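You operate a simulated robot arm through the tools that you are given. There is no shell and no other tool.

You run a simulated robot arm. Do the job below in one go: nothing can be reset, and whatever is moved stays where it is left.

TASK
Open the red table lever, brush the table's fluff down the hole, then shut the lever.
Fine: put the brush back. Set down upright: wooden brush. Where these are worked on the way, their far stop is far enough and under half their travel is too little: red table lever.

Only the result counts: the job must be done as asked and must still hold three seconds after the hand-in. Knocking over, shifting, dropping, spilling or breaking anything else fails it.

THE ROBOT
A 6-joint arm with a two-finger parallel gripper, fixed in place. Base frame: the origin is at the foot of the arm, x ahead of it, y to its left, z up; the work surface is at about z = 0.915. Lengths are in m, angles in rad, forces in N, time in s.
With the tool pointing down near the work surface it reaches from about 0.24 to 0.66 m from the base axis. Its first joint turns from -1.152 to 1.152 rad. Payload 2.9 kg.
The tool frame sits at the grasp point between the pads (the TCP): z along the fingers, y along the line on which they close. The tips reach 0.03 m beyond it. Largest opening 0.11 m; finger width 0.02, thickness 0.01; the body of the gripper, 0.048 by 0.112 m, starts 0.055 m behind the TCP.
Orientation is that of the tool frame in the base frame, as [roll, pitch, yaw] about the fixed x, y, z axes, in that order (R = Rz(yaw) Ry(pitch) Rx(roll)). With the fingers straight down and closing along the base's y, the tool's x points along the base's -x, its y along +y and its z along -z.

THE INTERFACE
- The arm moves only by the tool play_rows. Its argument "moves" is a list of rows, each a list of 7 numbers: the shift along the tool's x, y, z in m, then the turn, a rotation vector about the tool's x, y, z in rad, then the opening in per cent of the stroke, from 0 (shut) to 100 (fully open). In form: [[x, y, z, rx, ry, rz, gripper], ...]. A call has 1 to 20 rows; each row is the pose to reach, as a shift and turn from the pose commanded when the call began, along the tool's axes at that moment. Each row takes 0.2 s and may step no farther than 0.05 m and 0.15 rad from the row before; otherwise, or with a gripper value out of range, the whole call is refused. Where a pose cannot be reached the arm comes as near as it can. A force on the tool above 70 N (or 10 N above the force at the start of the call, whichever is more), or a blocked arm, ends the call early, and 0.2 s more pass. The fingers move at their own pace (about 0.108 m/s each) and stop on an object; they squeeze with about 24 N. The grip force told is the motor's: it shows also when the fingers shut on nothing. Time passes only in rows, and 0.2 s behind the last, so rows that repeat a pose let the fingers close. It gives the time, the measured TCP pose, the force on the tool (base axes), the opening and the grip force at its end, in the units of the frame above (readings bear some noise), with the torque about the TCP (base axes, N m) and any sound that the robot's microphone picked up.
- Cameras (640 x 400 px; columns grow to the right, rows downward): "scene" is fixed at [0.056, 0.4327, 1.4074]; the picture's right is [-0.89, -0.45, 0.00], its down [-0.20, 0.40, -0.89] and it looks along [0.41, -0.80, -0.45] (base axes); focal length 320 px, centre (320, 200). "wrist" rides on the gripper at [0.072, 0.017, -0.103] in the tool frame; the picture's right is [-0.23, 0.97, 0.00], its down [-0.76, -0.18, -0.62] and it looks along [-0.61, -0.14, 0.78] (tool axes); focal length 222 px, centre (320, 200). There is no depth. A picture from a camera that has moved, and an enlarged one, comes with that camera's place and axes in the base frame and with its lens. The place of the scene camera against the robot may be out by one fixed shift of up to 0.025 m in any direction.
- get_image(camera): a new picture of that camera. The clock stands still meanwhile.
- enlarge(camera, box): a new picture of the part [left, top, right, bottom] of that camera's present view, enlarged. The clock stands still meanwhile.
- close_job(): hands the job in; it is judged then, once.

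Places have to be worked out from the pictures, the camera data and where the tool is seen. Open the gripper and draw the arm clear of the work before you hand the job in, unless the task says otherwise.

The tools are called after ">>>" as a command line: name --pt "numbers of a row" for each row, then --argument value for the rest, lists and objects as JSON in quotes. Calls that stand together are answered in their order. play_rows: Moves the arm, as the interface text tells. Its arguments: {"type":"object","properties":{"moves":{"type":"array"}},"required":["moves"]} The other tools are called the same way: get_image (camera) takes a picture; enlarge (camera, box) takes an enlarged picture of a part of a camera's view; close_job () hands the job in.

At the start:

```text
clock: 0.0
position: [0.3895, -0.2427, 1.1698]
orientation: [3.141, 0.0, -3.14]
force: [0.1, -0.7, 1.0]
wrist_torque: [-0.01, 0.0, -0.03]
finger_gap: 0.1099
grip_force: 0.0
```

scene: 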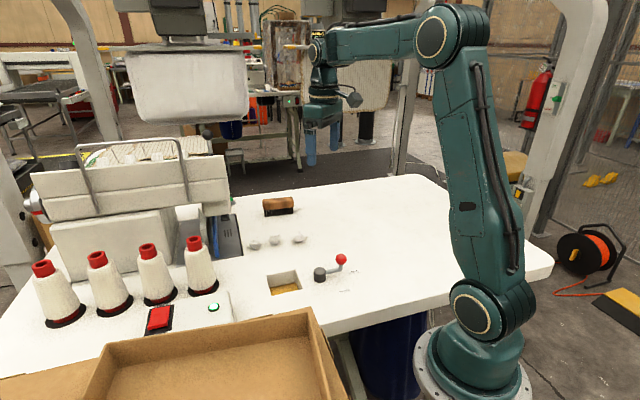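
wrist: 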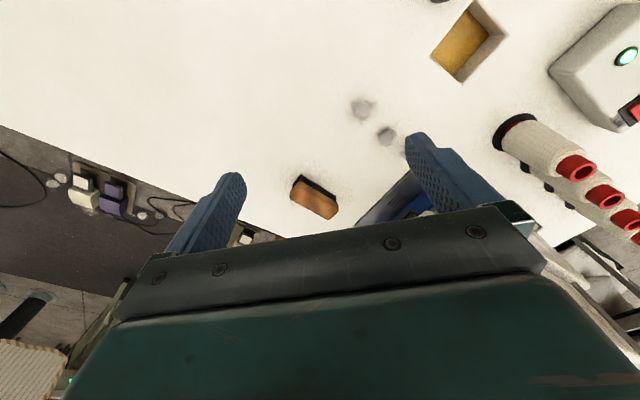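

The pictures show a brush, three fluff balls, a hole (with a brown cover inside) and a lever with a red ball. I take close-ups to work out their places.

>>> enlarge --camera "scene" --box '[220, 180, 380, 310]'

>>> enlarge --camera "wrist" --box '[270, 0, 530, 230]'

```text
3.08 times, centred on (300, 245) of scene
camera zoom: at [0.056, 0.4327, 1.4074], right [-0.89, -0.45, 0.0], down [-0.2, 0.4, -0.89], along [0.41, -0.8, -0.45], focal length 984 px, centre (382, 62)
```

zoom: 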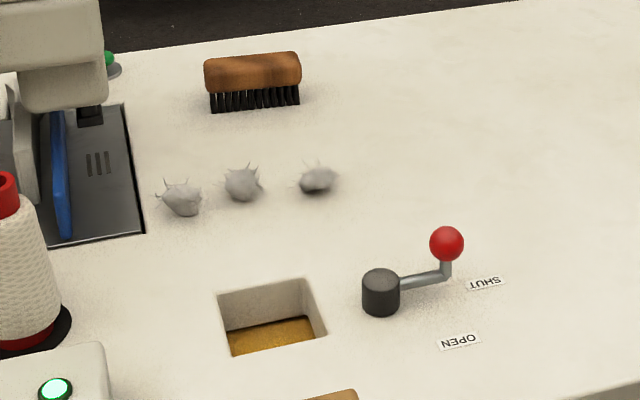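

```text
1.74 times, centred on (400, 115) of wrist
camera zoom: at [0.3166, -0.2263, 1.2743], right [0.23, 0.97, 0.0], down [0.76, -0.18, 0.62], along [0.61, -0.14, -0.78], focal length 386 px, centre (181, 348)
```

zoom: 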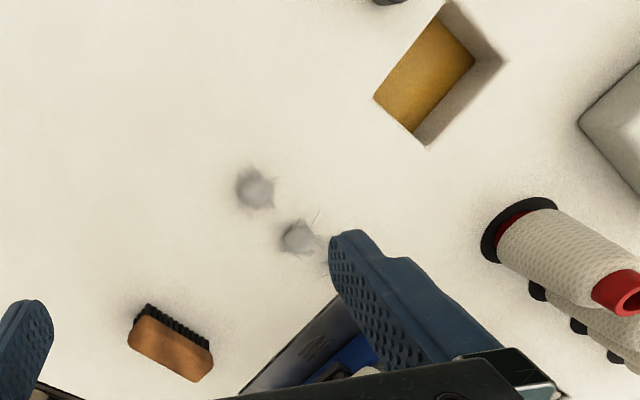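

The scene and wrist views agree: hole centre about (0.386, -0.038), lever pivot about (0.316, -0.080) with its ball near (0.278, -0.109, 0.965), and the brush around (0.57, -0.29). I move above the lever for a closer look.

>>> play_rows --pt "0.022 0.0255 0.014 0 0 0 100" --pt "0.044 0.051 0.028 0 0 0 100" --pt "0.066 0.0765 0.042 0 0 0 100" --pt "0.088 0.102 0.056 0 0 0 100" --pt "0.1095 0.1277 0.07 0 0 0 100" --pt "0.1095 0.1277 0.07 0 0 0 100"

>>> get_image --camera "wrist"

>>> get_image --camera "scene"

```text
clock: 1.4
position: [0.2789, -0.1163, 1.0986]
orientation: [-3.142, 0.0, -3.141]
force: [-0.1, -0.4, -0.8]
wrist_torque: [0.02, -0.02, -0.01]
finger_gap: 0.1099
grip_force: 0.1
```

```text
taken
camera wrist: at [0.2047, -0.0986, 1.2035], right [0.23, 0.97, 0.0], down [0.76, -0.18, 0.62], along [0.61, -0.14, -0.78], focal length 222 px, centre (320, 200)
```

wrist: 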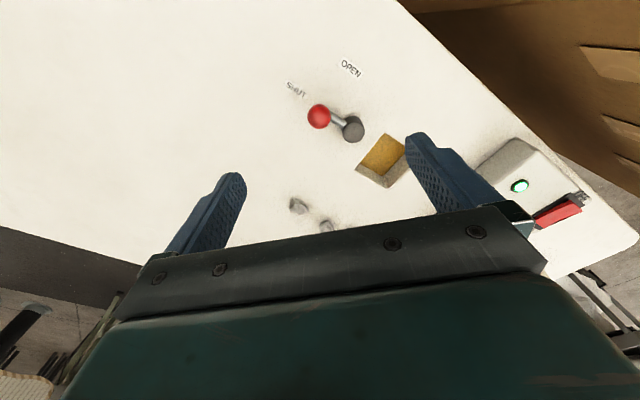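

```text
taken
```

scene: 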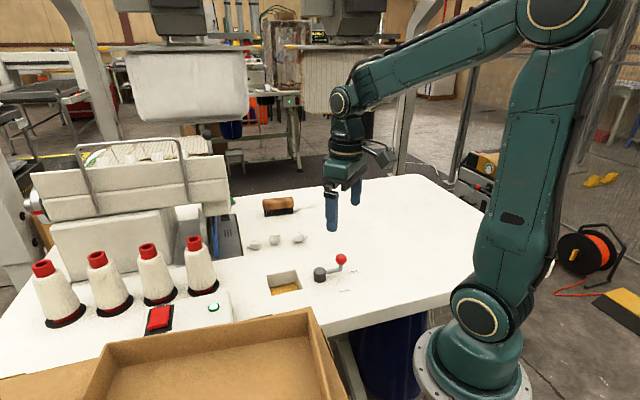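

>>> enlarge --camera "wrist" --box '[260, 40, 440, 240]'

```text
2.00 times, centred on (350, 140) of wrist
camera zoom: at [0.2047, -0.0986, 1.2035], right [0.23, 0.97, 0.0], down [0.76, -0.18, 0.62], along [0.61, -0.14, -0.78], focal length 444 px, centre (260, 320)
```

zoom: 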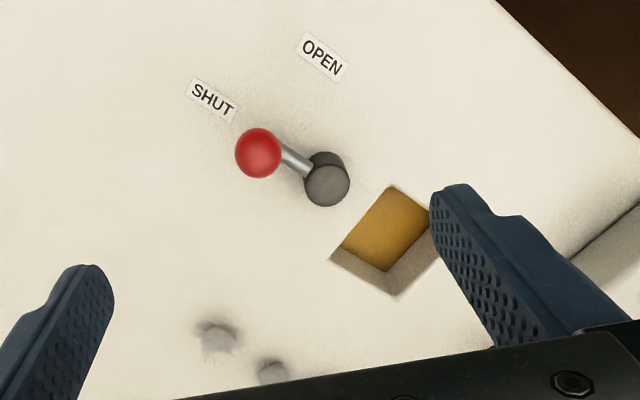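

The ball is at about (0.281, -0.117, 0.965) and the pivot at (0.317, -0.082), so the arm is about 0.05 long and sits at 225° when shut. I narrow the gap and lower the fingers around the ball.

>>> play_rows --pt "-0.0018 0 0 0 0 0 42" --pt "-0.0018 0 0.04 0 0 0 42" --pt "-0.0018 0 0.08 0 0 0 42" --pt "-0.0018 0 0.105 0 0 0 42" --pt "-0.0018 0 0.123 0 0 0 42" --pt "-0.0018 0 0.123 0 0 0 42"

>>> get_image --camera "scene"

>>> enlarge --camera "scene" --box '[260, 200, 420, 320]'

>>> get_image --camera "wrist"

```text
clock: 2.8
position: [0.2811, -0.1159, 0.9797]
orientation: [-3.141, -0.001, 3.142]
force: [-0.4, -0.3, 0.1]
wrist_torque: [0.01, 0.0, -0.03]
finger_gap: 0.0462
grip_force: 0.1
```

```text
taken
```

scene: 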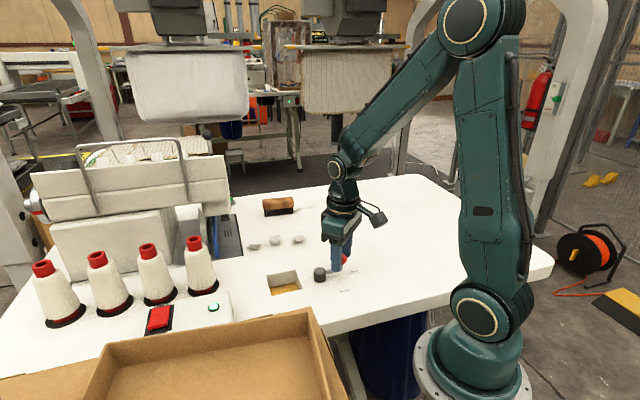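

```text
3.33 times, centred on (340, 260) of scene
camera zoom: at [0.056, 0.4327, 1.4074], right [-0.89, -0.45, 0.0], down [-0.2, 0.4, -0.89], along [0.41, -0.8, -0.45], focal length 1066 px, centre (253, 0)
```

zoom: 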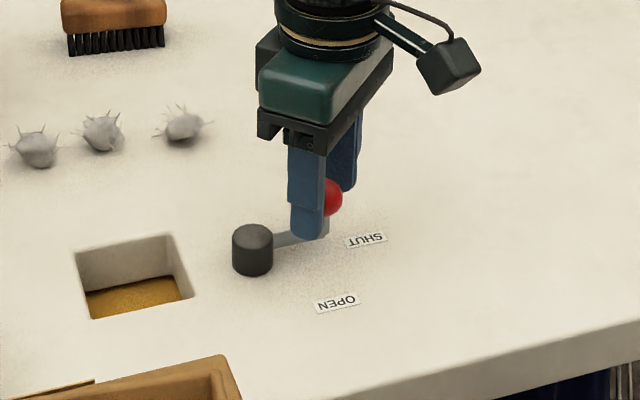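

```text
taken
camera wrist: at [0.2083, -0.0998, 1.0826], right [0.23, 0.97, 0.0], down [0.76, -0.18, 0.62], along [0.61, -0.14, -0.78], focal length 222 px, centre (320, 200)
```

wrist: 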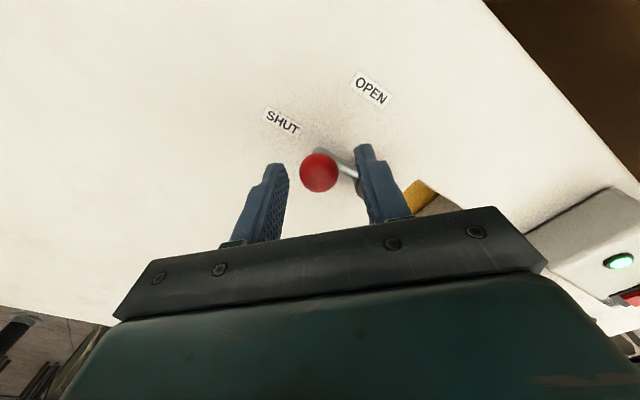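

The ball is caged between the pads. I swing it along its arc towards OPEN.

>>> play_rows --pt "0.004 0.005 0.003 0 0 0 42" --pt "0.0073 0.0097 0.003 0 0 0 42" --pt "0.0103 0.0158 0.003 0 0 0 42" --pt "0.0123 0.0218 0.003 0 0 0 42" --pt "0.0135 0.0283 0.003 0 0 0 42" --pt "0.014 0.0347 0.003 0 0 0 42" --pt "0.0135 0.0412 0.003 0 0 0 42" --pt "0.0123 0.0477 0.003 0 0 0 42"

>>> enlarge --camera "scene" --box '[260, 200, 420, 320]'

>>> get_image --camera "wrist"

```text
clock: 4.6
position: [0.2701, -0.0664, 0.9744]
orientation: [-3.14, 0.0, -3.141]
force: [0.1, -1.0, -0.6]
wrist_torque: [-0.04, 0.01, 0.0]
finger_gap: 0.0461
grip_force: 0.1
```

```text
3.33 times, centred on (340, 260) of scene
camera zoom: at [0.056, 0.4327, 1.4074], right [-0.89, -0.45, 0.0], down [-0.2, 0.4, -0.89], along [0.41, -0.8, -0.45], focal length 1066 px, centre (253, 0)
```

zoom: 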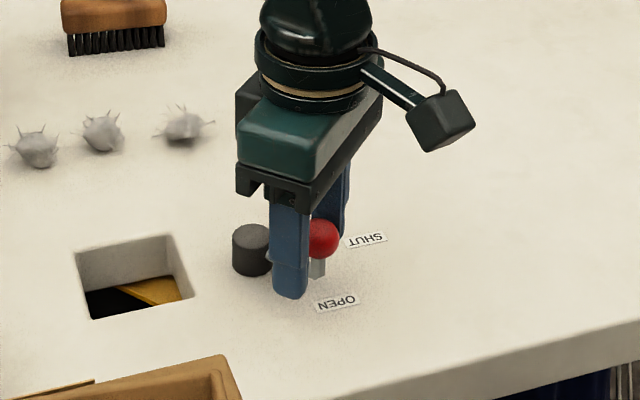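

```text
taken
camera wrist: at [0.1967, -0.0504, 1.0782], right [0.23, 0.97, 0.0], down [0.76, -0.18, 0.62], along [0.61, -0.14, -0.78], focal length 222 px, centre (320, 200)
```

wrist: 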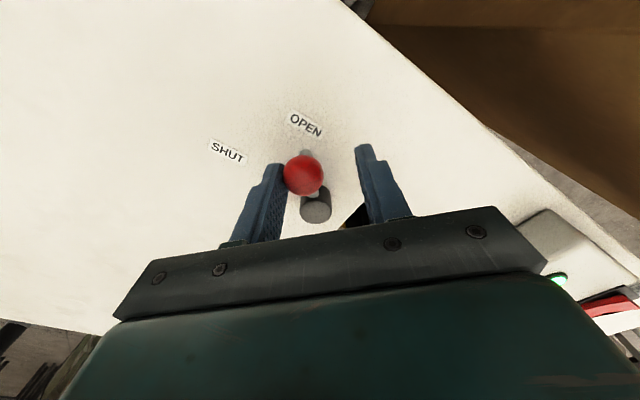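

The shutter below the hole is swinging open, with the ball at about 178° and no stop felt yet. I keep pushing along the arc.

>>> play_rows --pt "-0.0025 0.006 0 0 0 0 42" --pt "-0.005 0.0121 0 0 0 0 42" --pt "-0.009 0.0175 0 0 0 0 42" --pt "-0.0129 0.0224 0 0 0 0 42" --pt "-0.018 0.0266 0 0 0 0 42" --pt "-0.0233 0.0304 0 0 0 0 42"

>>> enlarge --camera "scene" --box '[260, 200, 420, 320]'

>>> get_image --camera "wrist"

```text
clock: 6.0
position: [0.295, -0.0369, 0.9755]
orientation: [-3.14, 0.005, 3.14]
force: [4.3, -10.1, 0.5]
wrist_torque: [-0.19, -0.03, 0.2]
finger_gap: 0.0516
grip_force: 5.0
```

```text
3.33 times, centred on (340, 260) of scene
camera zoom: at [0.0561, 0.4324, 1.4075], right [-0.89, -0.45, 0.0], down [-0.2, 0.4, -0.89], along [0.41, -0.8, -0.45], focal length 1066 px, centre (253, 0)
```

zoom: 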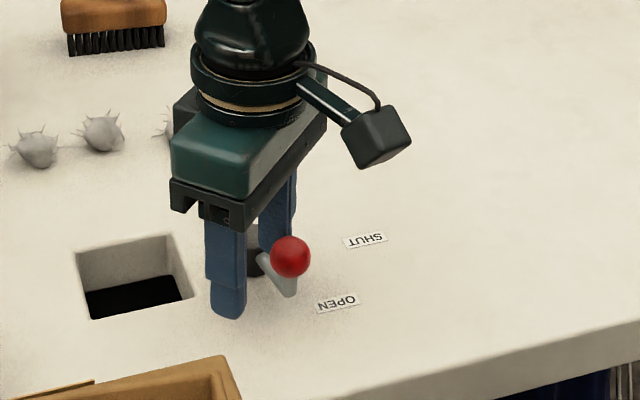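

```text
taken
camera wrist: at [0.2214, -0.0206, 1.0785], right [0.23, 0.97, 0.0], down [0.76, -0.18, 0.63], along [0.61, -0.14, -0.78], focal length 222 px, centre (320, 200)
```

wrist: 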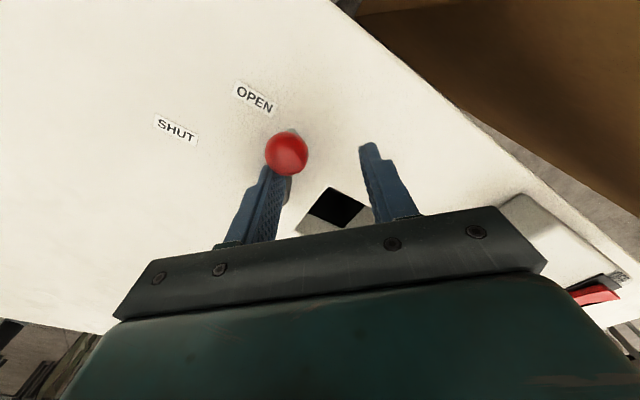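

The hole now shows fully black and the force is about 11 N, so the ball (about 146°) looks to be at its stop, with the finger pressing only on its edge. I shift the finger back behind the ball and push once more to confirm.

>>> play_rows --pt "0.0 -0.008 0 0 0 0 42" --pt "0.016 -0.008 0 0 0 0 42" --pt "0.016 -0.002 0 0 0 0 42" --pt "0.014 0.003 0 0 0 0 42" --pt "0.012 0.006 0 0 0 0 42"

>>> enlarge --camera "scene" --box '[260, 200, 420, 320]'

>>> get_image --camera "wrist"

```text
clock: 7.2
position: [0.2798, -0.0337, 0.9741]
orientation: [-3.134, -0.004, 3.133]
force: [-12.7, -31.4, 2.7]
wrist_torque: [-0.52, 0.22, -0.34]
finger_gap: 0.0625
grip_force: 16.6
```

```text
3.33 times, centred on (340, 260) of scene
camera zoom: at [0.0556, 0.4318, 1.4077], right [-0.89, -0.45, 0.0], down [-0.2, 0.4, -0.89], along [0.41, -0.8, -0.45], focal length 1066 px, centre (253, 0)
```

zoom: 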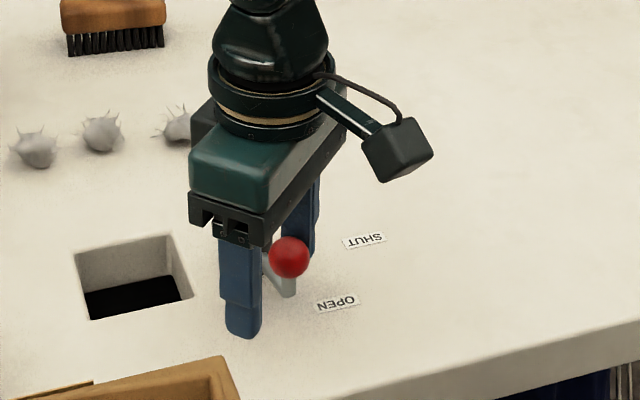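

```text
taken
camera wrist: at [0.2074, -0.0161, 1.078], right [0.24, 0.97, -0.01], down [0.76, -0.18, 0.62], along [0.6, -0.15, -0.78], focal length 222 px, centre (320, 200)
```

wrist: 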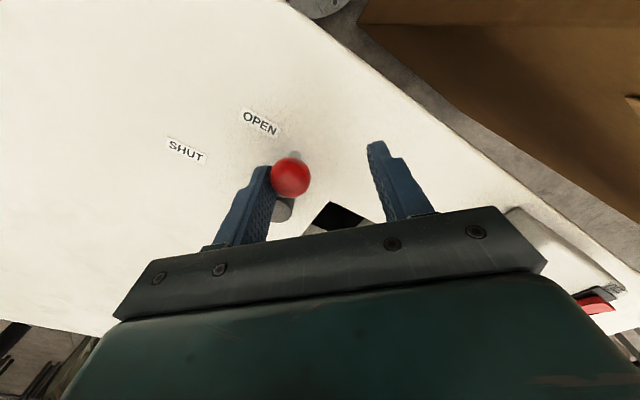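

With 34 N against it the ball does not move, so the lever is at its open stop. I back off, rise and check that it stays open.

>>> play_rows --pt "0 -0.012 0 0 0 0 42" --pt "0 -0.012 -0.03 0 0 0 42" --pt "0 -0.012 -0.075 0 0 0 60" --pt "0 -0.012 -0.12 0 0 0 100" --pt "-0.03 -0.04 -0.15 0 0 0 100" --pt "-0.06 -0.07 -0.17 0 0 0 100" --pt "-0.09 -0.1 -0.17 0 0 0 100" --pt "-0.115 -0.135 -0.17 0 0 0 100" --pt "-0.115 -0.17 -0.17 0 0 0 100" --pt "-0.115 -0.17 -0.17 0 0 0 100"

>>> get_image --camera "scene"

>>> get_image --camera "wrist"

```text
refused: row 5 steps farther than a row can; nothing moved
```

```text
taken
```

scene: 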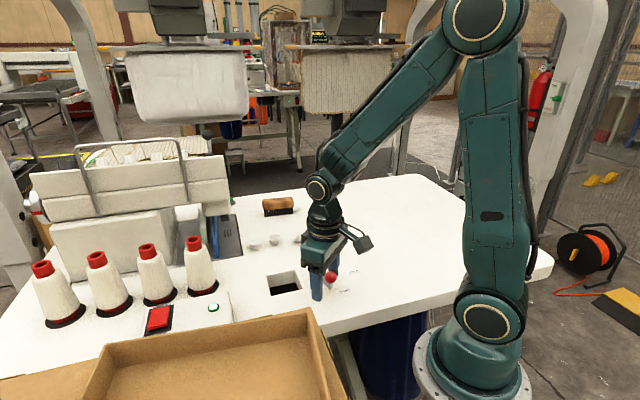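

```text
taken
camera wrist: at [0.2074, -0.0161, 1.078], right [0.24, 0.97, -0.01], down [0.76, -0.18, 0.62], along [0.6, -0.15, -0.78], focal length 222 px, centre (320, 200)
```

wrist: 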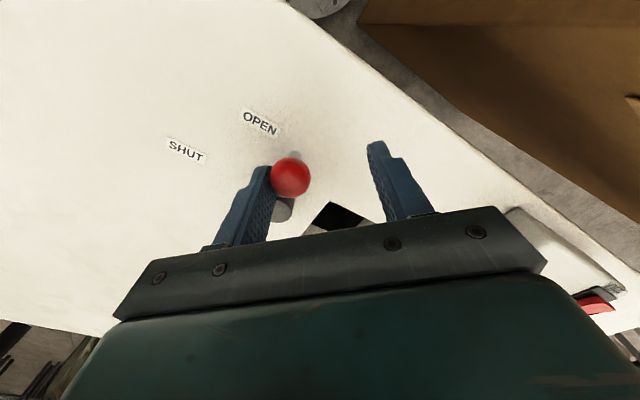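

One row stepped too far, so the call was refused; I repeat the retreat with smaller steps.

>>> play_rows --pt "0 -0.012 0 0 0 0 42" --pt "0 -0.012 -0.03 0 0 0 42" --pt "0 -0.012 -0.07 0 0 0 60" --pt "0 -0.012 -0.11 0 0 0 100" --pt "-0.025 -0.035 -0.13 0 0 0 100" --pt "-0.05 -0.06 -0.15 0 0 0 100" --pt "-0.08 -0.09 -0.16 0 0 0 100" --pt "-0.105 -0.12 -0.16 0 0 0 100" --pt "-0.115 -0.15 -0.16 0 0 0 100" --pt "-0.115 -0.18 -0.16 0 0 0 100" --pt "-0.115 -0.18 -0.16 0 0 0 100"

>>> enlarge --camera "scene" --box '[200, 170, 400, 310]'

>>> get_image --camera "wrist"

```text
clock: 9.6
position: [0.3935, -0.21, 1.1325]
orientation: [-3.141, 0.001, 3.14]
force: [-0.2, 0.7, -0.5]
wrist_torque: [-0.02, -0.01, -0.04]
finger_gap: 0.1096
grip_force: 0.0
```

```text
2.86 times, centred on (300, 240) of scene
camera zoom: at [0.056, 0.4327, 1.4074], right [-0.89, -0.45, 0.0], down [-0.2, 0.4, -0.89], along [0.41, -0.8, -0.45], focal length 914 px, centre (377, 86)
```

zoom: 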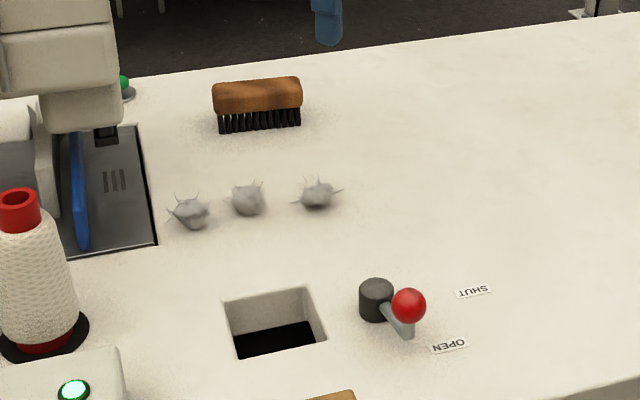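

```text
taken
camera wrist: at [0.3218, -0.1951, 1.2369], right [0.23, 0.97, 0.0], down [0.76, -0.18, 0.62], along [0.61, -0.14, -0.78], focal length 222 px, centre (320, 200)
```

wrist: 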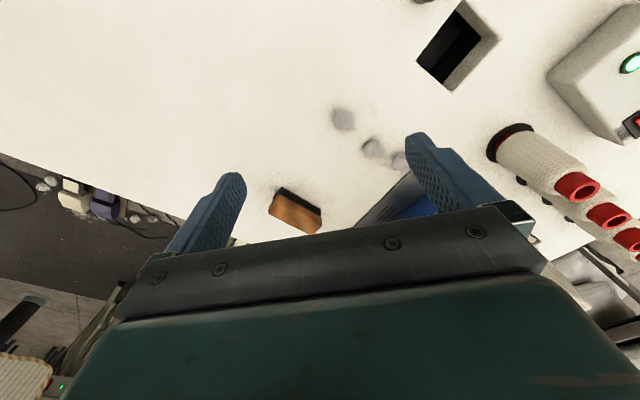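

The lever stays open and the fluff is untouched. I turn the gripper about 38.5° to line up with the brush and move above it for a close look.

>>> play_rows --pt "-0.0261 -0.0117 0.0121 0 0 -0.112 100" --pt "-0.0522 -0.0233 0.0242 0 0 -0.224 100" --pt "-0.0783 -0.035 0.0363 0 0 -0.336 100" --pt "-0.1044 -0.0467 0.0483 0 0 -0.448 100" --pt "-0.1304 -0.0583 0.0604 0 0 -0.56 100" --pt "-0.1565 -0.07 0.0725 0 0 -0.672 100" --pt "-0.1565 -0.07 0.0725 0 0 -0.672 100"

>>> get_image --camera "wrist"

>>> get_image --camera "scene"

```text
clock: 11.2
position: [0.5517, -0.2817, 1.0619]
orientation: [3.142, 0.001, -2.467]
force: [0.8, 0.5, 0.7]
wrist_torque: [0.0, 0.01, -0.01]
finger_gap: 0.11
grip_force: 0.0
```

```text
taken
camera wrist: at [0.4848, -0.3142, 1.1656], right [-0.43, 0.9, 0.0], down [0.71, 0.34, 0.62], along [0.56, 0.27, -0.78], focal length 222 px, centre (320, 200)
```

wrist: 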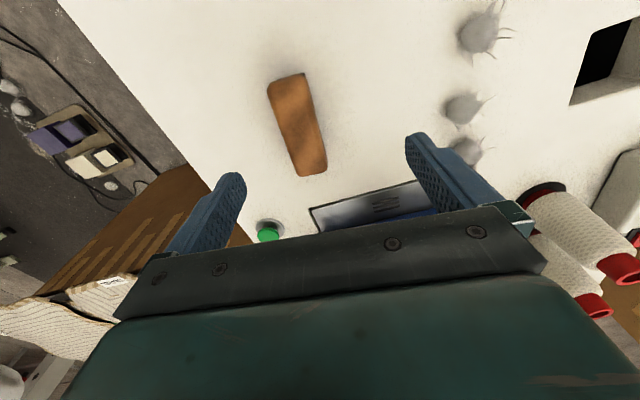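

```text
taken
```

scene: 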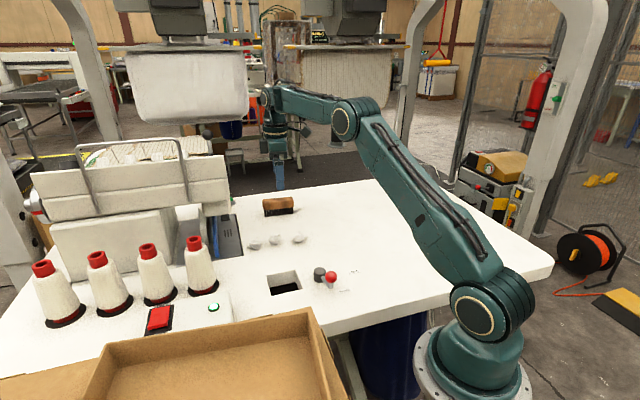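

The brush top is centred near (0.564, -0.295) with its axis at 39°, a handle about 0.03 wide and a top at about z = 0.96. I shift over it, come down part way and check the alignment.

>>> play_rows --pt "-0.0005 -0.009 0.01 0 0 0 100" --pt "-0.001 -0.018 0.02 0 0 0 100" --pt "-0.001 -0.018 0.04 0 0 0 80" --pt "-0.001 -0.018 0.055 0 0 0 70" --pt "-0.001 -0.018 0.055 0 0 0 70"

>>> get_image --camera "wrist"

>>> enlarge --camera "scene" --box '[210, 120, 350, 230]'

```text
clock: 12.4
position: [0.5643, -0.2946, 1.0062]
orientation: [-3.141, -0.001, -2.471]
force: [0.3, -0.5, -0.3]
wrist_torque: [-0.01, 0.01, -0.03]
finger_gap: 0.0772
grip_force: 0.0
```

```text
taken
camera wrist: at [0.4959, -0.3272, 1.1107], right [-0.43, 0.9, 0.0], down [0.71, 0.34, 0.62], along [0.56, 0.27, -0.78], focal length 222 px, centre (320, 200)
```

wrist: 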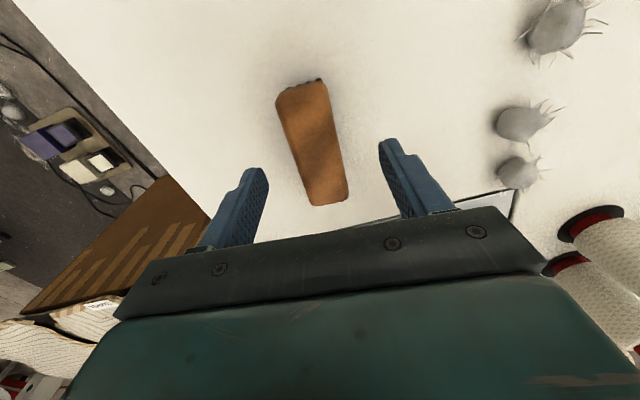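

```text
3.64 times, centred on (280, 175) of scene
camera zoom: at [0.056, 0.4327, 1.4074], right [-0.89, -0.45, 0.0], down [-0.2, 0.4, -0.89], along [0.41, -0.8, -0.45], focal length 1163 px, centre (466, 291)
```

zoom: 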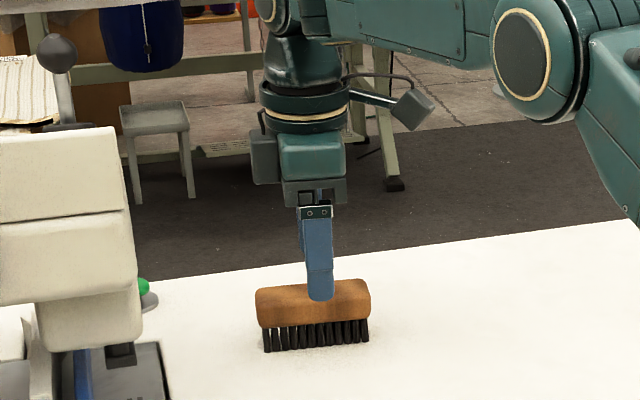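

The brush lies centred between the fingers. I go down to z ≈ 0.958 and close on the handle.

>>> play_rows --pt "0 0 0.02 0 0 0 70" --pt "0 0 0.04 0 0 0 70" --pt "0 0 0.048 0 0 0 70" --pt "0 0 0.048 0 0 0 50" --pt "0 0 0.048 0 0 0 30" --pt "0 0 0.048 0 0 0 10" --pt "0 0 0.048 0 0 0 0" --pt "0 0 0.048 0 0 0 0" --pt "0 0 0.048 0 0 0 0"

>>> get_image --camera "wrist"

>>> enlarge --camera "scene" --box '[210, 120, 350, 230]'

```text
clock: 14.4
position: [0.5633, -0.2937, 0.9578]
orientation: [3.141, -0.001, -2.47]
force: [0.0, -1.1, 0.4]
wrist_torque: [0.02, -0.04, -0.04]
finger_gap: 0.0354
grip_force: 24.0
```

```text
taken
camera wrist: at [0.4956, -0.3266, 1.0626], right [-0.43, 0.9, 0.0], down [0.71, 0.34, 0.62], along [0.56, 0.27, -0.78], focal length 222 px, centre (320, 200)
```

wrist: 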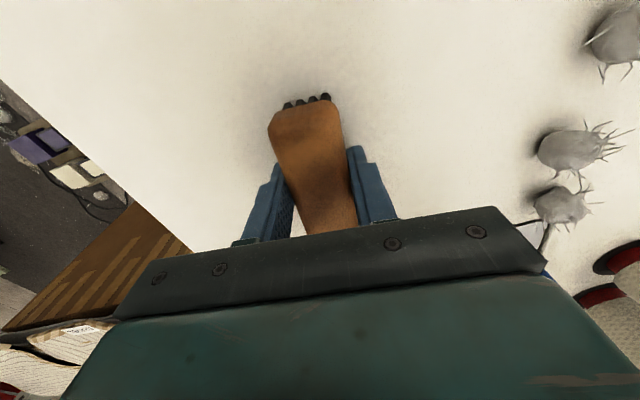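

```text
3.64 times, centred on (280, 175) of scene
camera zoom: at [0.056, 0.4327, 1.4074], right [-0.89, -0.45, 0.0], down [-0.2, 0.4, -0.89], along [0.41, -0.8, -0.45], focal length 1163 px, centre (466, 291)
```

zoom: 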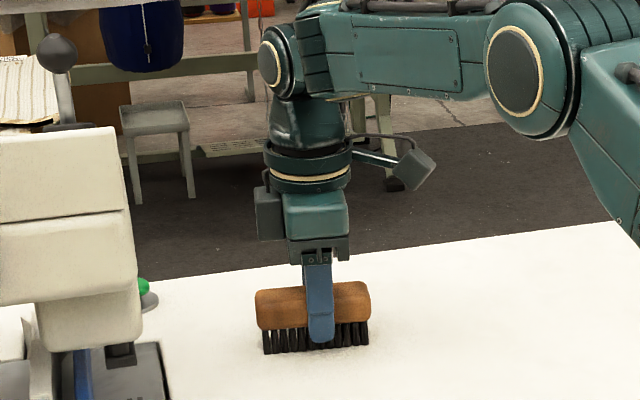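

The brush is gripped at about (0.5635, -0.294, 0.958), yaw -2.47, which is the pose to return it to. I lift it and carry it above the spot behind the fluff next to the metal plate, turned so its face points at the hole.

>>> play_rows --pt "0 0 -0.02 0 0 0 0" --pt "0 0 -0.045 0 0 0 0" --pt "0 0 -0.06 0 0 0 0" --pt "-0.0233 0.029 -0.06 0 0 -0.0855 0" --pt "-0.0466 0.058 -0.06 0 0 -0.171 0" --pt "-0.07 0.087 -0.06 0 0 -0.2566 0" --pt "-0.0933 0.116 -0.06 0 0 -0.342 0" --pt "-0.1166 0.145 -0.06 0 0 -0.4276 0" --pt "-0.1166 0.145 -0.06 0 0 -0.4276 0"

>>> get_image --camera "wrist"

>>> get_image --camera "scene"

>>> enlarge --camera "scene" --box '[180, 150, 360, 300]'

```text
clock: 16.1
position: [0.5616, -0.1586, 1.0195]
orientation: [-3.14, -0.007, -2.178]
force: [-8.4, -12.7, 0.0]
wrist_torque: [1.23, -0.89, -0.22]
finger_gap: 0.0354
grip_force: 24.1
stopped in row 8: the force on the tool passed its limit at 93 N (the readings are from after the stop); the commanded pose is now the measured one
```

```text
taken
camera wrist: at [0.5062, -0.2095, 1.124], right [-0.67, 0.74, -0.01], down [0.58, 0.53, 0.62], along [0.46, 0.41, -0.79], focal length 222 px, centre (320, 200)
```

wrist: 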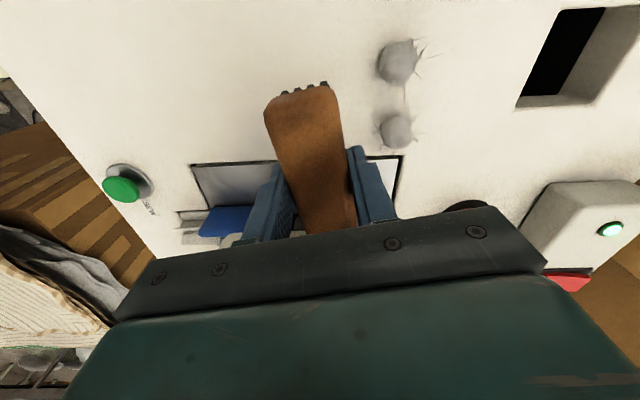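

```text
taken
```

scene: 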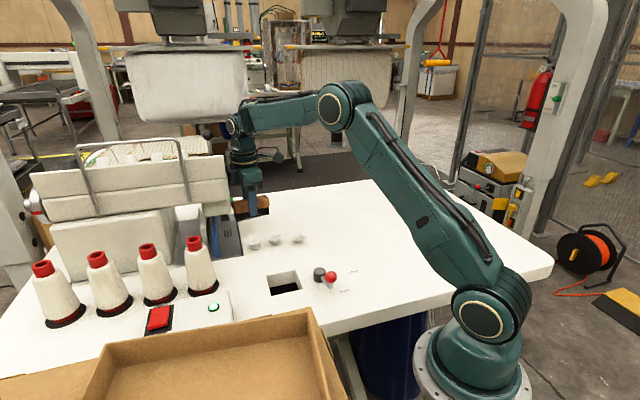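

```text
2.67 times, centred on (270, 225) of scene
camera zoom: at [0.0557, 0.4323, 1.4075], right [-0.89, -0.45, 0.0], down [-0.2, 0.4, -0.89], along [0.41, -0.8, -0.45], focal length 853 px, centre (453, 133)
```

zoom: 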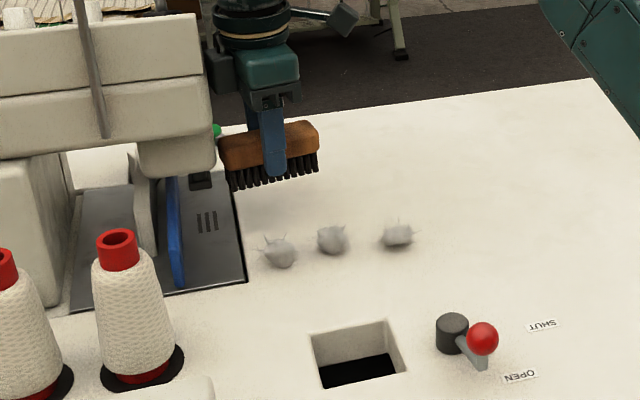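

The wrist touched the sewing machine's head: a force of 93 N, with torque that puts the contact about 0.1 m above the grasp point. That puts its side wall at u ≈ 0.085 in hole coordinates, where u runs along the fluff row and v towards the hole. I back straight away from it and study the machine.

>>> play_rows --pt "0.015 0 0 0 0 0 0" --pt "0.04 0 0 0 0 0 0" --pt "0.07 0 0 0 0 0 0" --pt "0.07 0 0 0 0 0 0"

>>> enlarge --camera "scene" --box '[20, 120, 300, 300]'

>>> enlarge --camera "scene" --box '[160, 140, 320, 260]'

>>> get_image --camera "wrist"

```text
clock: 17.1
position: [0.5201, -0.214, 1.019]
orientation: [-3.138, -0.005, -2.17]
force: [0.3, -0.3, -0.6]
wrist_torque: [0.04, -0.04, 0.0]
finger_gap: 0.0354
grip_force: 24.4
```

```text
2.22 times, centred on (160, 210) of scene
camera zoom: at [0.056, 0.4327, 1.4074], right [-0.89, -0.45, 0.0], down [-0.2, 0.4, -0.89], along [0.41, -0.8, -0.45], focal length 711 px, centre (676, 178)
```

zoom: 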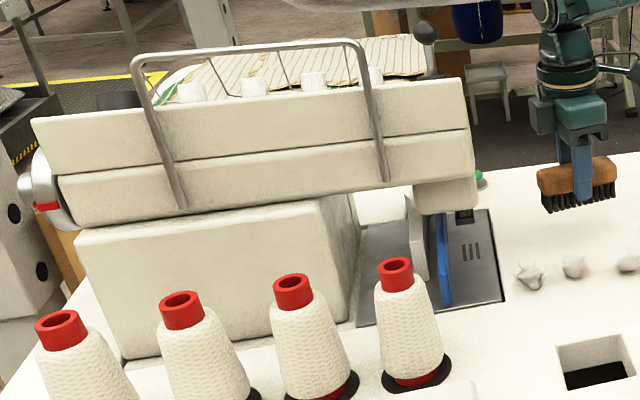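

```text
3.33 times, centred on (240, 200) of scene
camera zoom: at [0.056, 0.4327, 1.4074], right [-0.89, -0.45, 0.0], down [-0.2, 0.4, -0.89], along [0.41, -0.8, -0.45], focal length 1066 px, centre (587, 200)
```

zoom: 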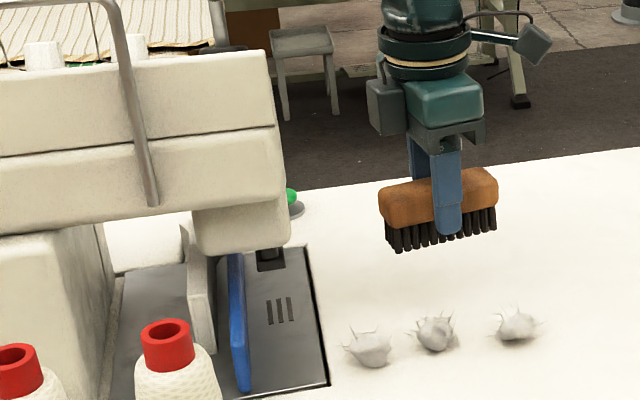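

```text
taken
camera wrist: at [0.4656, -0.2641, 1.1243], right [-0.67, 0.74, -0.01], down [0.58, 0.53, 0.62], along [0.46, 0.41, -0.79], focal length 222 px, centre (320, 200)
```

wrist: 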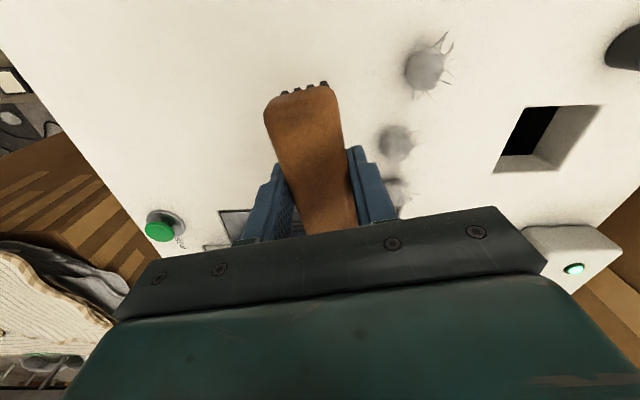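

The machine overhangs at u ≥ 0.085, so I take the fluff farthest from it first, near the lever at about (0.432, -0.186). I carry the brush behind it, facing the hole, still lifted.

>>> play_rows --pt "0.0117 0.011 0 0 0 0.112 0" --pt "0.0233 0.022 0 0 0 0.223 0" --pt "0.035 0.033 0 0 0 0.335 0" --pt "0.0467 0.044 0 0 0 0.447 0" --pt "0.0583 0.055 0 0 0 0.558 0" --pt "0.07 0.066 0 0 0 0.67 0" --pt "0.07 0.066 0 0 0 0.67 0"

>>> get_image --camera "wrist"

>>> enlarge --camera "scene" --box '[220, 160, 380, 300]'

```text
clock: 18.7
position: [0.4275, -0.234, 1.0194]
orientation: [-3.134, -0.003, -2.842]
force: [-0.3, 0.5, -1.4]
wrist_torque: [-0.01, 0.01, -0.01]
finger_gap: 0.0356
grip_force: 24.0
```

```text
taken
camera wrist: at [0.3527, -0.2397, 1.1237], right [-0.07, 1.0, -0.01], down [0.78, 0.06, 0.62], along [0.62, 0.04, -0.78], focal length 222 px, centre (320, 200)
```

wrist: 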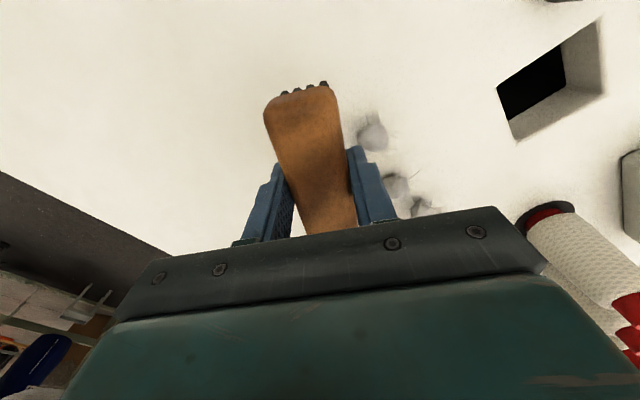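

```text
2.86 times, centred on (300, 230) of scene
camera zoom: at [0.056, 0.4327, 1.4074], right [-0.89, -0.45, 0.0], down [-0.2, 0.4, -0.89], along [0.41, -0.8, -0.45], focal length 914 px, centre (377, 114)
```

zoom: 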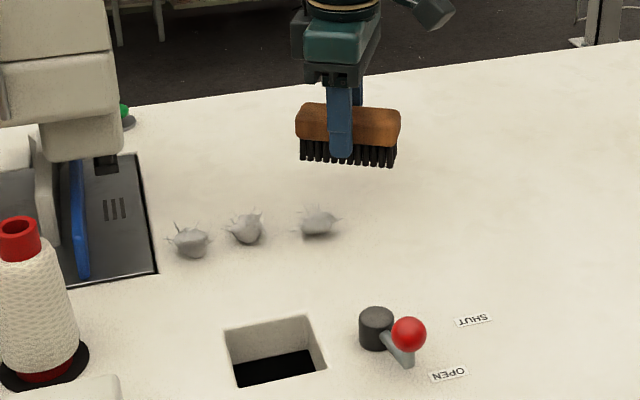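

The fluff sits just ahead of the brush's far half, as planned. I lower the brush to about 3 mm above the table and push towards the hole.

>>> play_rows --pt "0 0 0.03 0 0 0 0" --pt "0 0 0.05 0 0 0 0" --pt "0 0 0.058 0 0 0 0" --pt "0 0 0.058 0 0 0 0" --pt "0 0.012 0.058 0 0 0 0" --pt "0 0.024 0.058 0 0 0 0" --pt "0 0.036 0.058 0 0 0 0" --pt "0 0.048 0.058 0 0 0 0" --pt "0 0.06 0.058 0 0 0 0" --pt "0 0.06 0.058 0 0 0 0"

>>> enlarge --camera "scene" --box '[220, 160, 380, 300]'

>>> get_image --camera "wrist"

```text
clock: 20.9
position: [0.4126, -0.1775, 0.9612]
orientation: [-3.134, -0.004, -2.841]
force: [0.2, 0.5, -0.6]
wrist_torque: [0.06, 0.02, 0.01]
finger_gap: 0.0354
grip_force: 24.3
```

```text
2.86 times, centred on (300, 230) of scene
camera zoom: at [0.056, 0.4327, 1.4074], right [-0.89, -0.45, 0.0], down [-0.2, 0.4, -0.89], along [0.41, -0.8, -0.45], focal length 914 px, centre (377, 114)
```

zoom: 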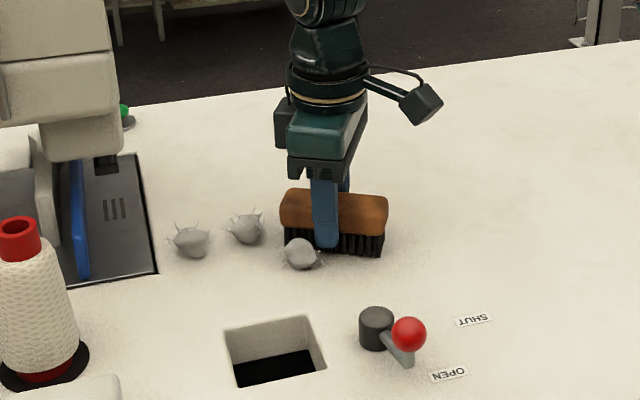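

```text
taken
camera wrist: at [0.3371, -0.1834, 1.0654], right [-0.07, 1.0, -0.01], down [0.78, 0.06, 0.62], along [0.62, 0.04, -0.78], focal length 222 px, centre (320, 200)
```

wrist: 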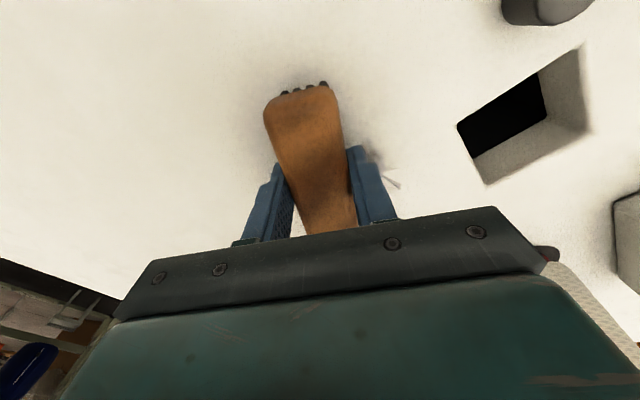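

The brush pushes the fluff cleanly along the line towards the hole and passes the middle fluff. I push another 5 cm.

>>> play_rows --pt "0 0.0125 0 0 0 0 0" --pt "0 0.025 0 0 0 0 0" --pt "0 0.0375 0 0 0 0 0" --pt "0 0.05 0 0 0 0 0" --pt "0 0.05 0 0 0 0 0"

>>> enlarge --camera "scene" --box '[220, 160, 380, 300]'

>>> get_image --camera "wrist"

```text
clock: 22.1
position: [0.3974, -0.1303, 0.9619]
orientation: [-3.134, -0.002, -2.843]
force: [0.1, 0.2, -0.1]
wrist_torque: [0.0, 0.0, 0.03]
finger_gap: 0.0355
grip_force: 23.6
```

```text
2.86 times, centred on (300, 230) of scene
camera zoom: at [0.056, 0.4327, 1.4074], right [-0.89, -0.45, 0.0], down [-0.2, 0.4, -0.89], along [0.41, -0.8, -0.45], focal length 914 px, centre (377, 114)
```

zoom: 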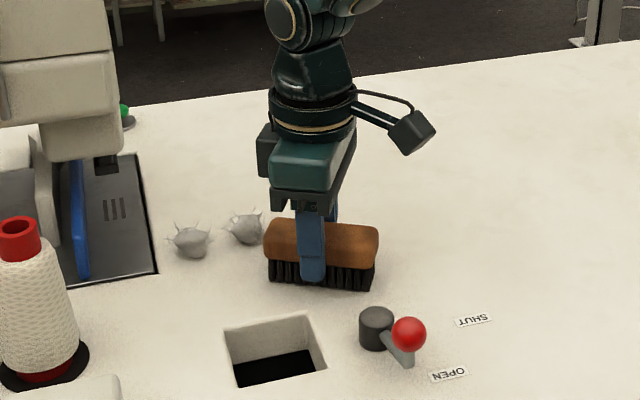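

```text
taken
camera wrist: at [0.3228, -0.1358, 1.0657], right [-0.07, 1.0, -0.01], down [0.78, 0.06, 0.62], along [0.62, 0.04, -0.78], focal length 222 px, centre (320, 200)
```

wrist: 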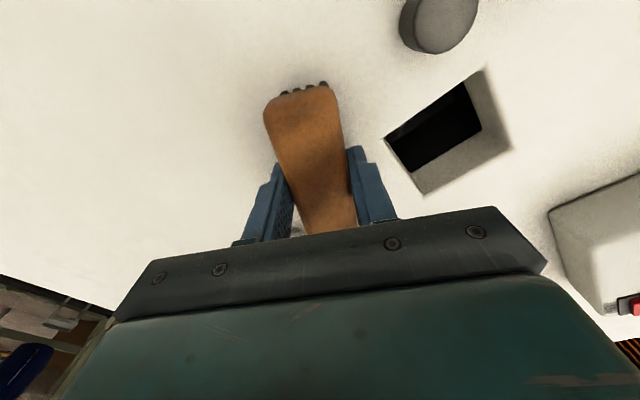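

The fluff has vanished from in front of the brush: either it rolled into the hole or it is hidden. I look closer.

>>> enlarge --camera "wrist" --box '[220, 80, 520, 260]'

>>> enlarge --camera "scene" --box '[260, 210, 340, 300]'

```text
2.13 times, centred on (370, 170) of wrist
camera zoom: at [0.3228, -0.1358, 1.0657], right [-0.07, 1.0, -0.01], down [0.78, 0.06, 0.62], along [0.62, 0.04, -0.78], focal length 474 px, centre (213, 264)
```

zoom: 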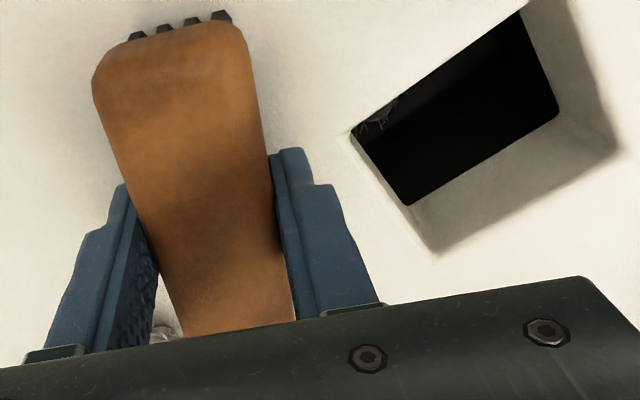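

```text
4.44 times, centred on (300, 255) of scene
camera zoom: at [0.056, 0.4327, 1.4074], right [-0.89, -0.45, 0.0], down [-0.2, 0.4, -0.89], along [0.41, -0.8, -0.45], focal length 1421 px, centre (409, -44)
```

zoom: 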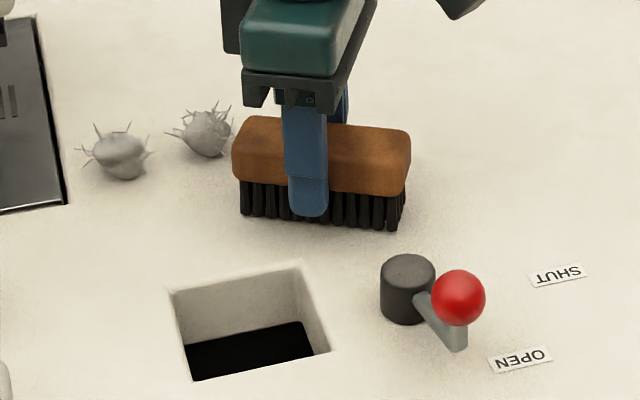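

Spikes of the fluff are visible in the dark corner of the hole, so it has dropped in. Next is the middle fluff: I lift the brush and place it behind that one, squared to the hole.

>>> play_rows --pt "0 -0.008 -0.025 0 0 0 0" --pt "0 -0.008 -0.06 0 0 0 0" --pt "-0.016 -0.0251 -0.06 0 0 -0.0974 0" --pt "-0.032 -0.0422 -0.06 0 0 -0.1948 0" --pt "-0.048 -0.0593 -0.06 0 0 -0.2922 0" --pt "-0.064 -0.0764 -0.06 0 0 -0.3896 0" --pt "-0.0803 -0.0934 -0.06 0 0 -0.487 0" --pt "-0.0803 -0.0934 -0.06 0 0 -0.487 0"

>>> enlarge --camera "scene" --box '[220, 160, 380, 300]'

>>> get_image --camera "wrist"

```text
clock: 23.9
position: [0.5002, -0.1967, 1.0209]
orientation: [-3.136, -0.005, -2.355]
force: [-0.9, 0.0, -0.5]
wrist_torque: [-0.03, 0.01, 0.05]
finger_gap: 0.0354
grip_force: 24.2
```

```text
2.86 times, centred on (300, 230) of scene
camera zoom: at [0.056, 0.4327, 1.4074], right [-0.89, -0.45, 0.0], down [-0.2, 0.4, -0.89], along [0.41, -0.8, -0.45], focal length 914 px, centre (377, 114)
```

zoom: 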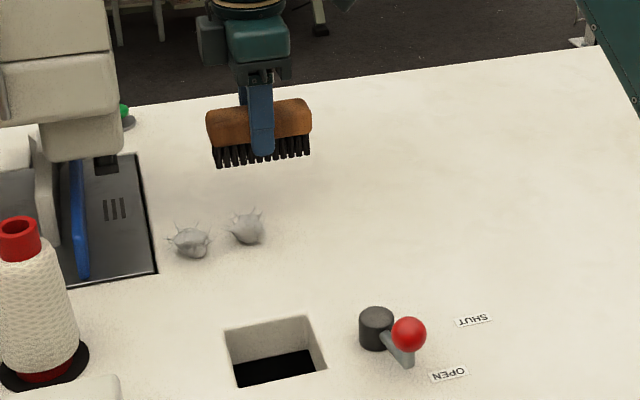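

```text
taken
camera wrist: at [0.4366, -0.2364, 1.1259], right [-0.53, 0.85, -0.01], down [0.66, 0.42, 0.62], along [0.53, 0.32, -0.78], focal length 222 px, centre (320, 200)
```

wrist: 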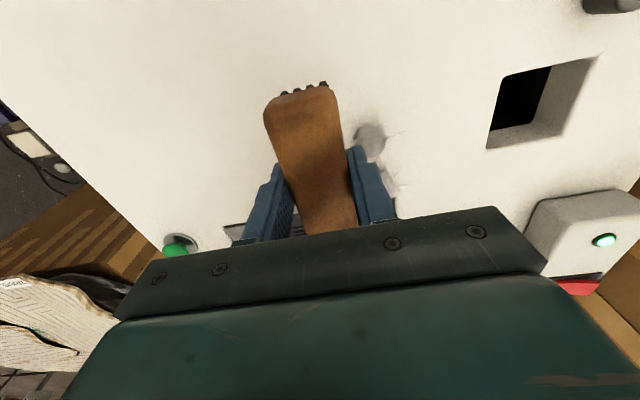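

The middle fluff is still at about (0.484, -0.152), just ahead of the brush. I lower the brush and push straight to the hole's edge.

>>> play_rows --pt "0 0 0.03 0 0 0 0" --pt "0 0 0.05 0 0 0 0" --pt "0 0 0.059 0 0 0 0" --pt "0 0 0.059 0 0 0 0" --pt "0 0.0125 0.059 0 0 0 0" --pt "0 0.025 0.059 0 0 0 0" --pt "0 0.0375 0.059 0 0 0 0" --pt "0 0.05 0.059 0 0 0 0" --pt "0 0.0625 0.059 0 0 0 0" --pt "0 0.075 0.059 0 0 0 0" --pt "0 0.0875 0.059 0 0 0 0" --pt "0 0.1 0.059 0 0 0 0" --pt "0 0.1125 0.059 0 0 0 0" --pt "0 0.125 0.059 0 0 0 0" --pt "0 0.125 0.059 0 0 0 0"

>>> enlarge --camera "scene" --box '[220, 160, 380, 300]'

>>> get_image --camera "wrist"

```text
clock: 27.1
position: [0.4127, -0.1072, 0.9609]
orientation: [-3.136, -0.005, -2.355]
force: [0.0, 0.6, 0.0]
wrist_torque: [0.02, -0.01, 0.03]
finger_gap: 0.0357
grip_force: 23.8
```

```text
2.86 times, centred on (300, 230) of scene
camera zoom: at [0.056, 0.4327, 1.4074], right [-0.89, -0.45, 0.0], down [-0.2, 0.4, -0.89], along [0.41, -0.8, -0.45], focal length 914 px, centre (377, 114)
```

zoom: 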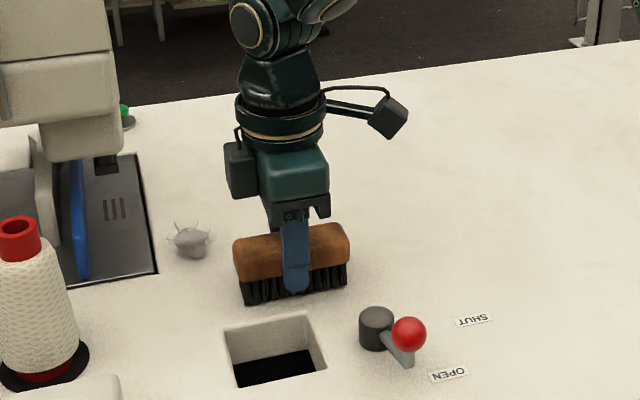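

```text
taken
camera wrist: at [0.3492, -0.1472, 1.0657], right [-0.53, 0.85, -0.01], down [0.66, 0.42, 0.62], along [0.53, 0.32, -0.78], focal length 222 px, centre (320, 200)
```

wrist: 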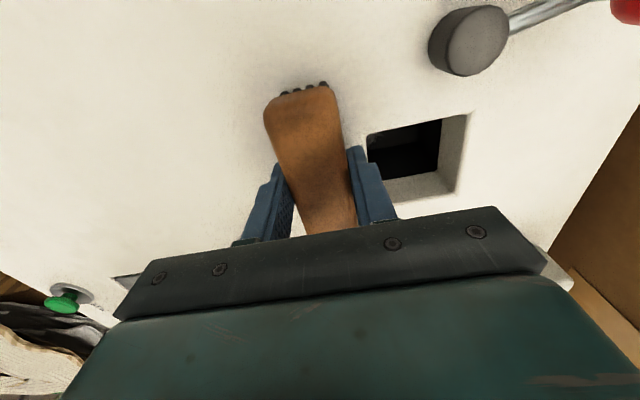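

The middle fluff is gone from the table in front of the brush. I check the hole and around the brush more closely.

>>> enlarge --camera "wrist" --box '[220, 80, 500, 250]'

>>> enlarge --camera "scene" --box '[255, 205, 335, 285]'

```text
2.29 times, centred on (360, 165) of wrist
camera zoom: at [0.3492, -0.1472, 1.0657], right [-0.53, 0.85, -0.01], down [0.66, 0.42, 0.62], along [0.53, 0.32, -0.78], focal length 508 px, centre (229, 280)
```

zoom: 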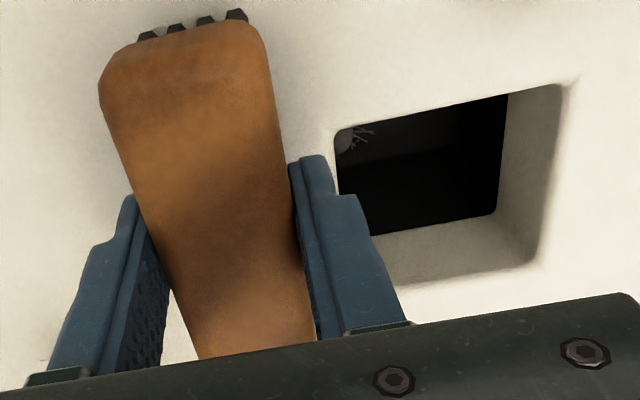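

```text
5.00 times, centred on (295, 245) of scene
camera zoom: at [0.056, 0.4327, 1.4074], right [-0.89, -0.45, 0.0], down [-0.2, 0.4, -0.89], along [0.41, -0.8, -0.45], focal length 1599 px, centre (445, -25)
```

zoom: 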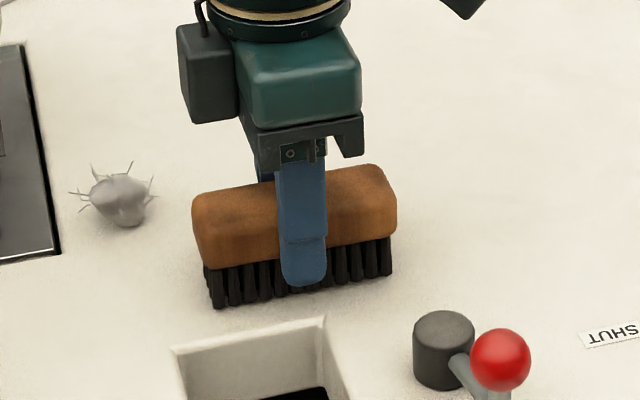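

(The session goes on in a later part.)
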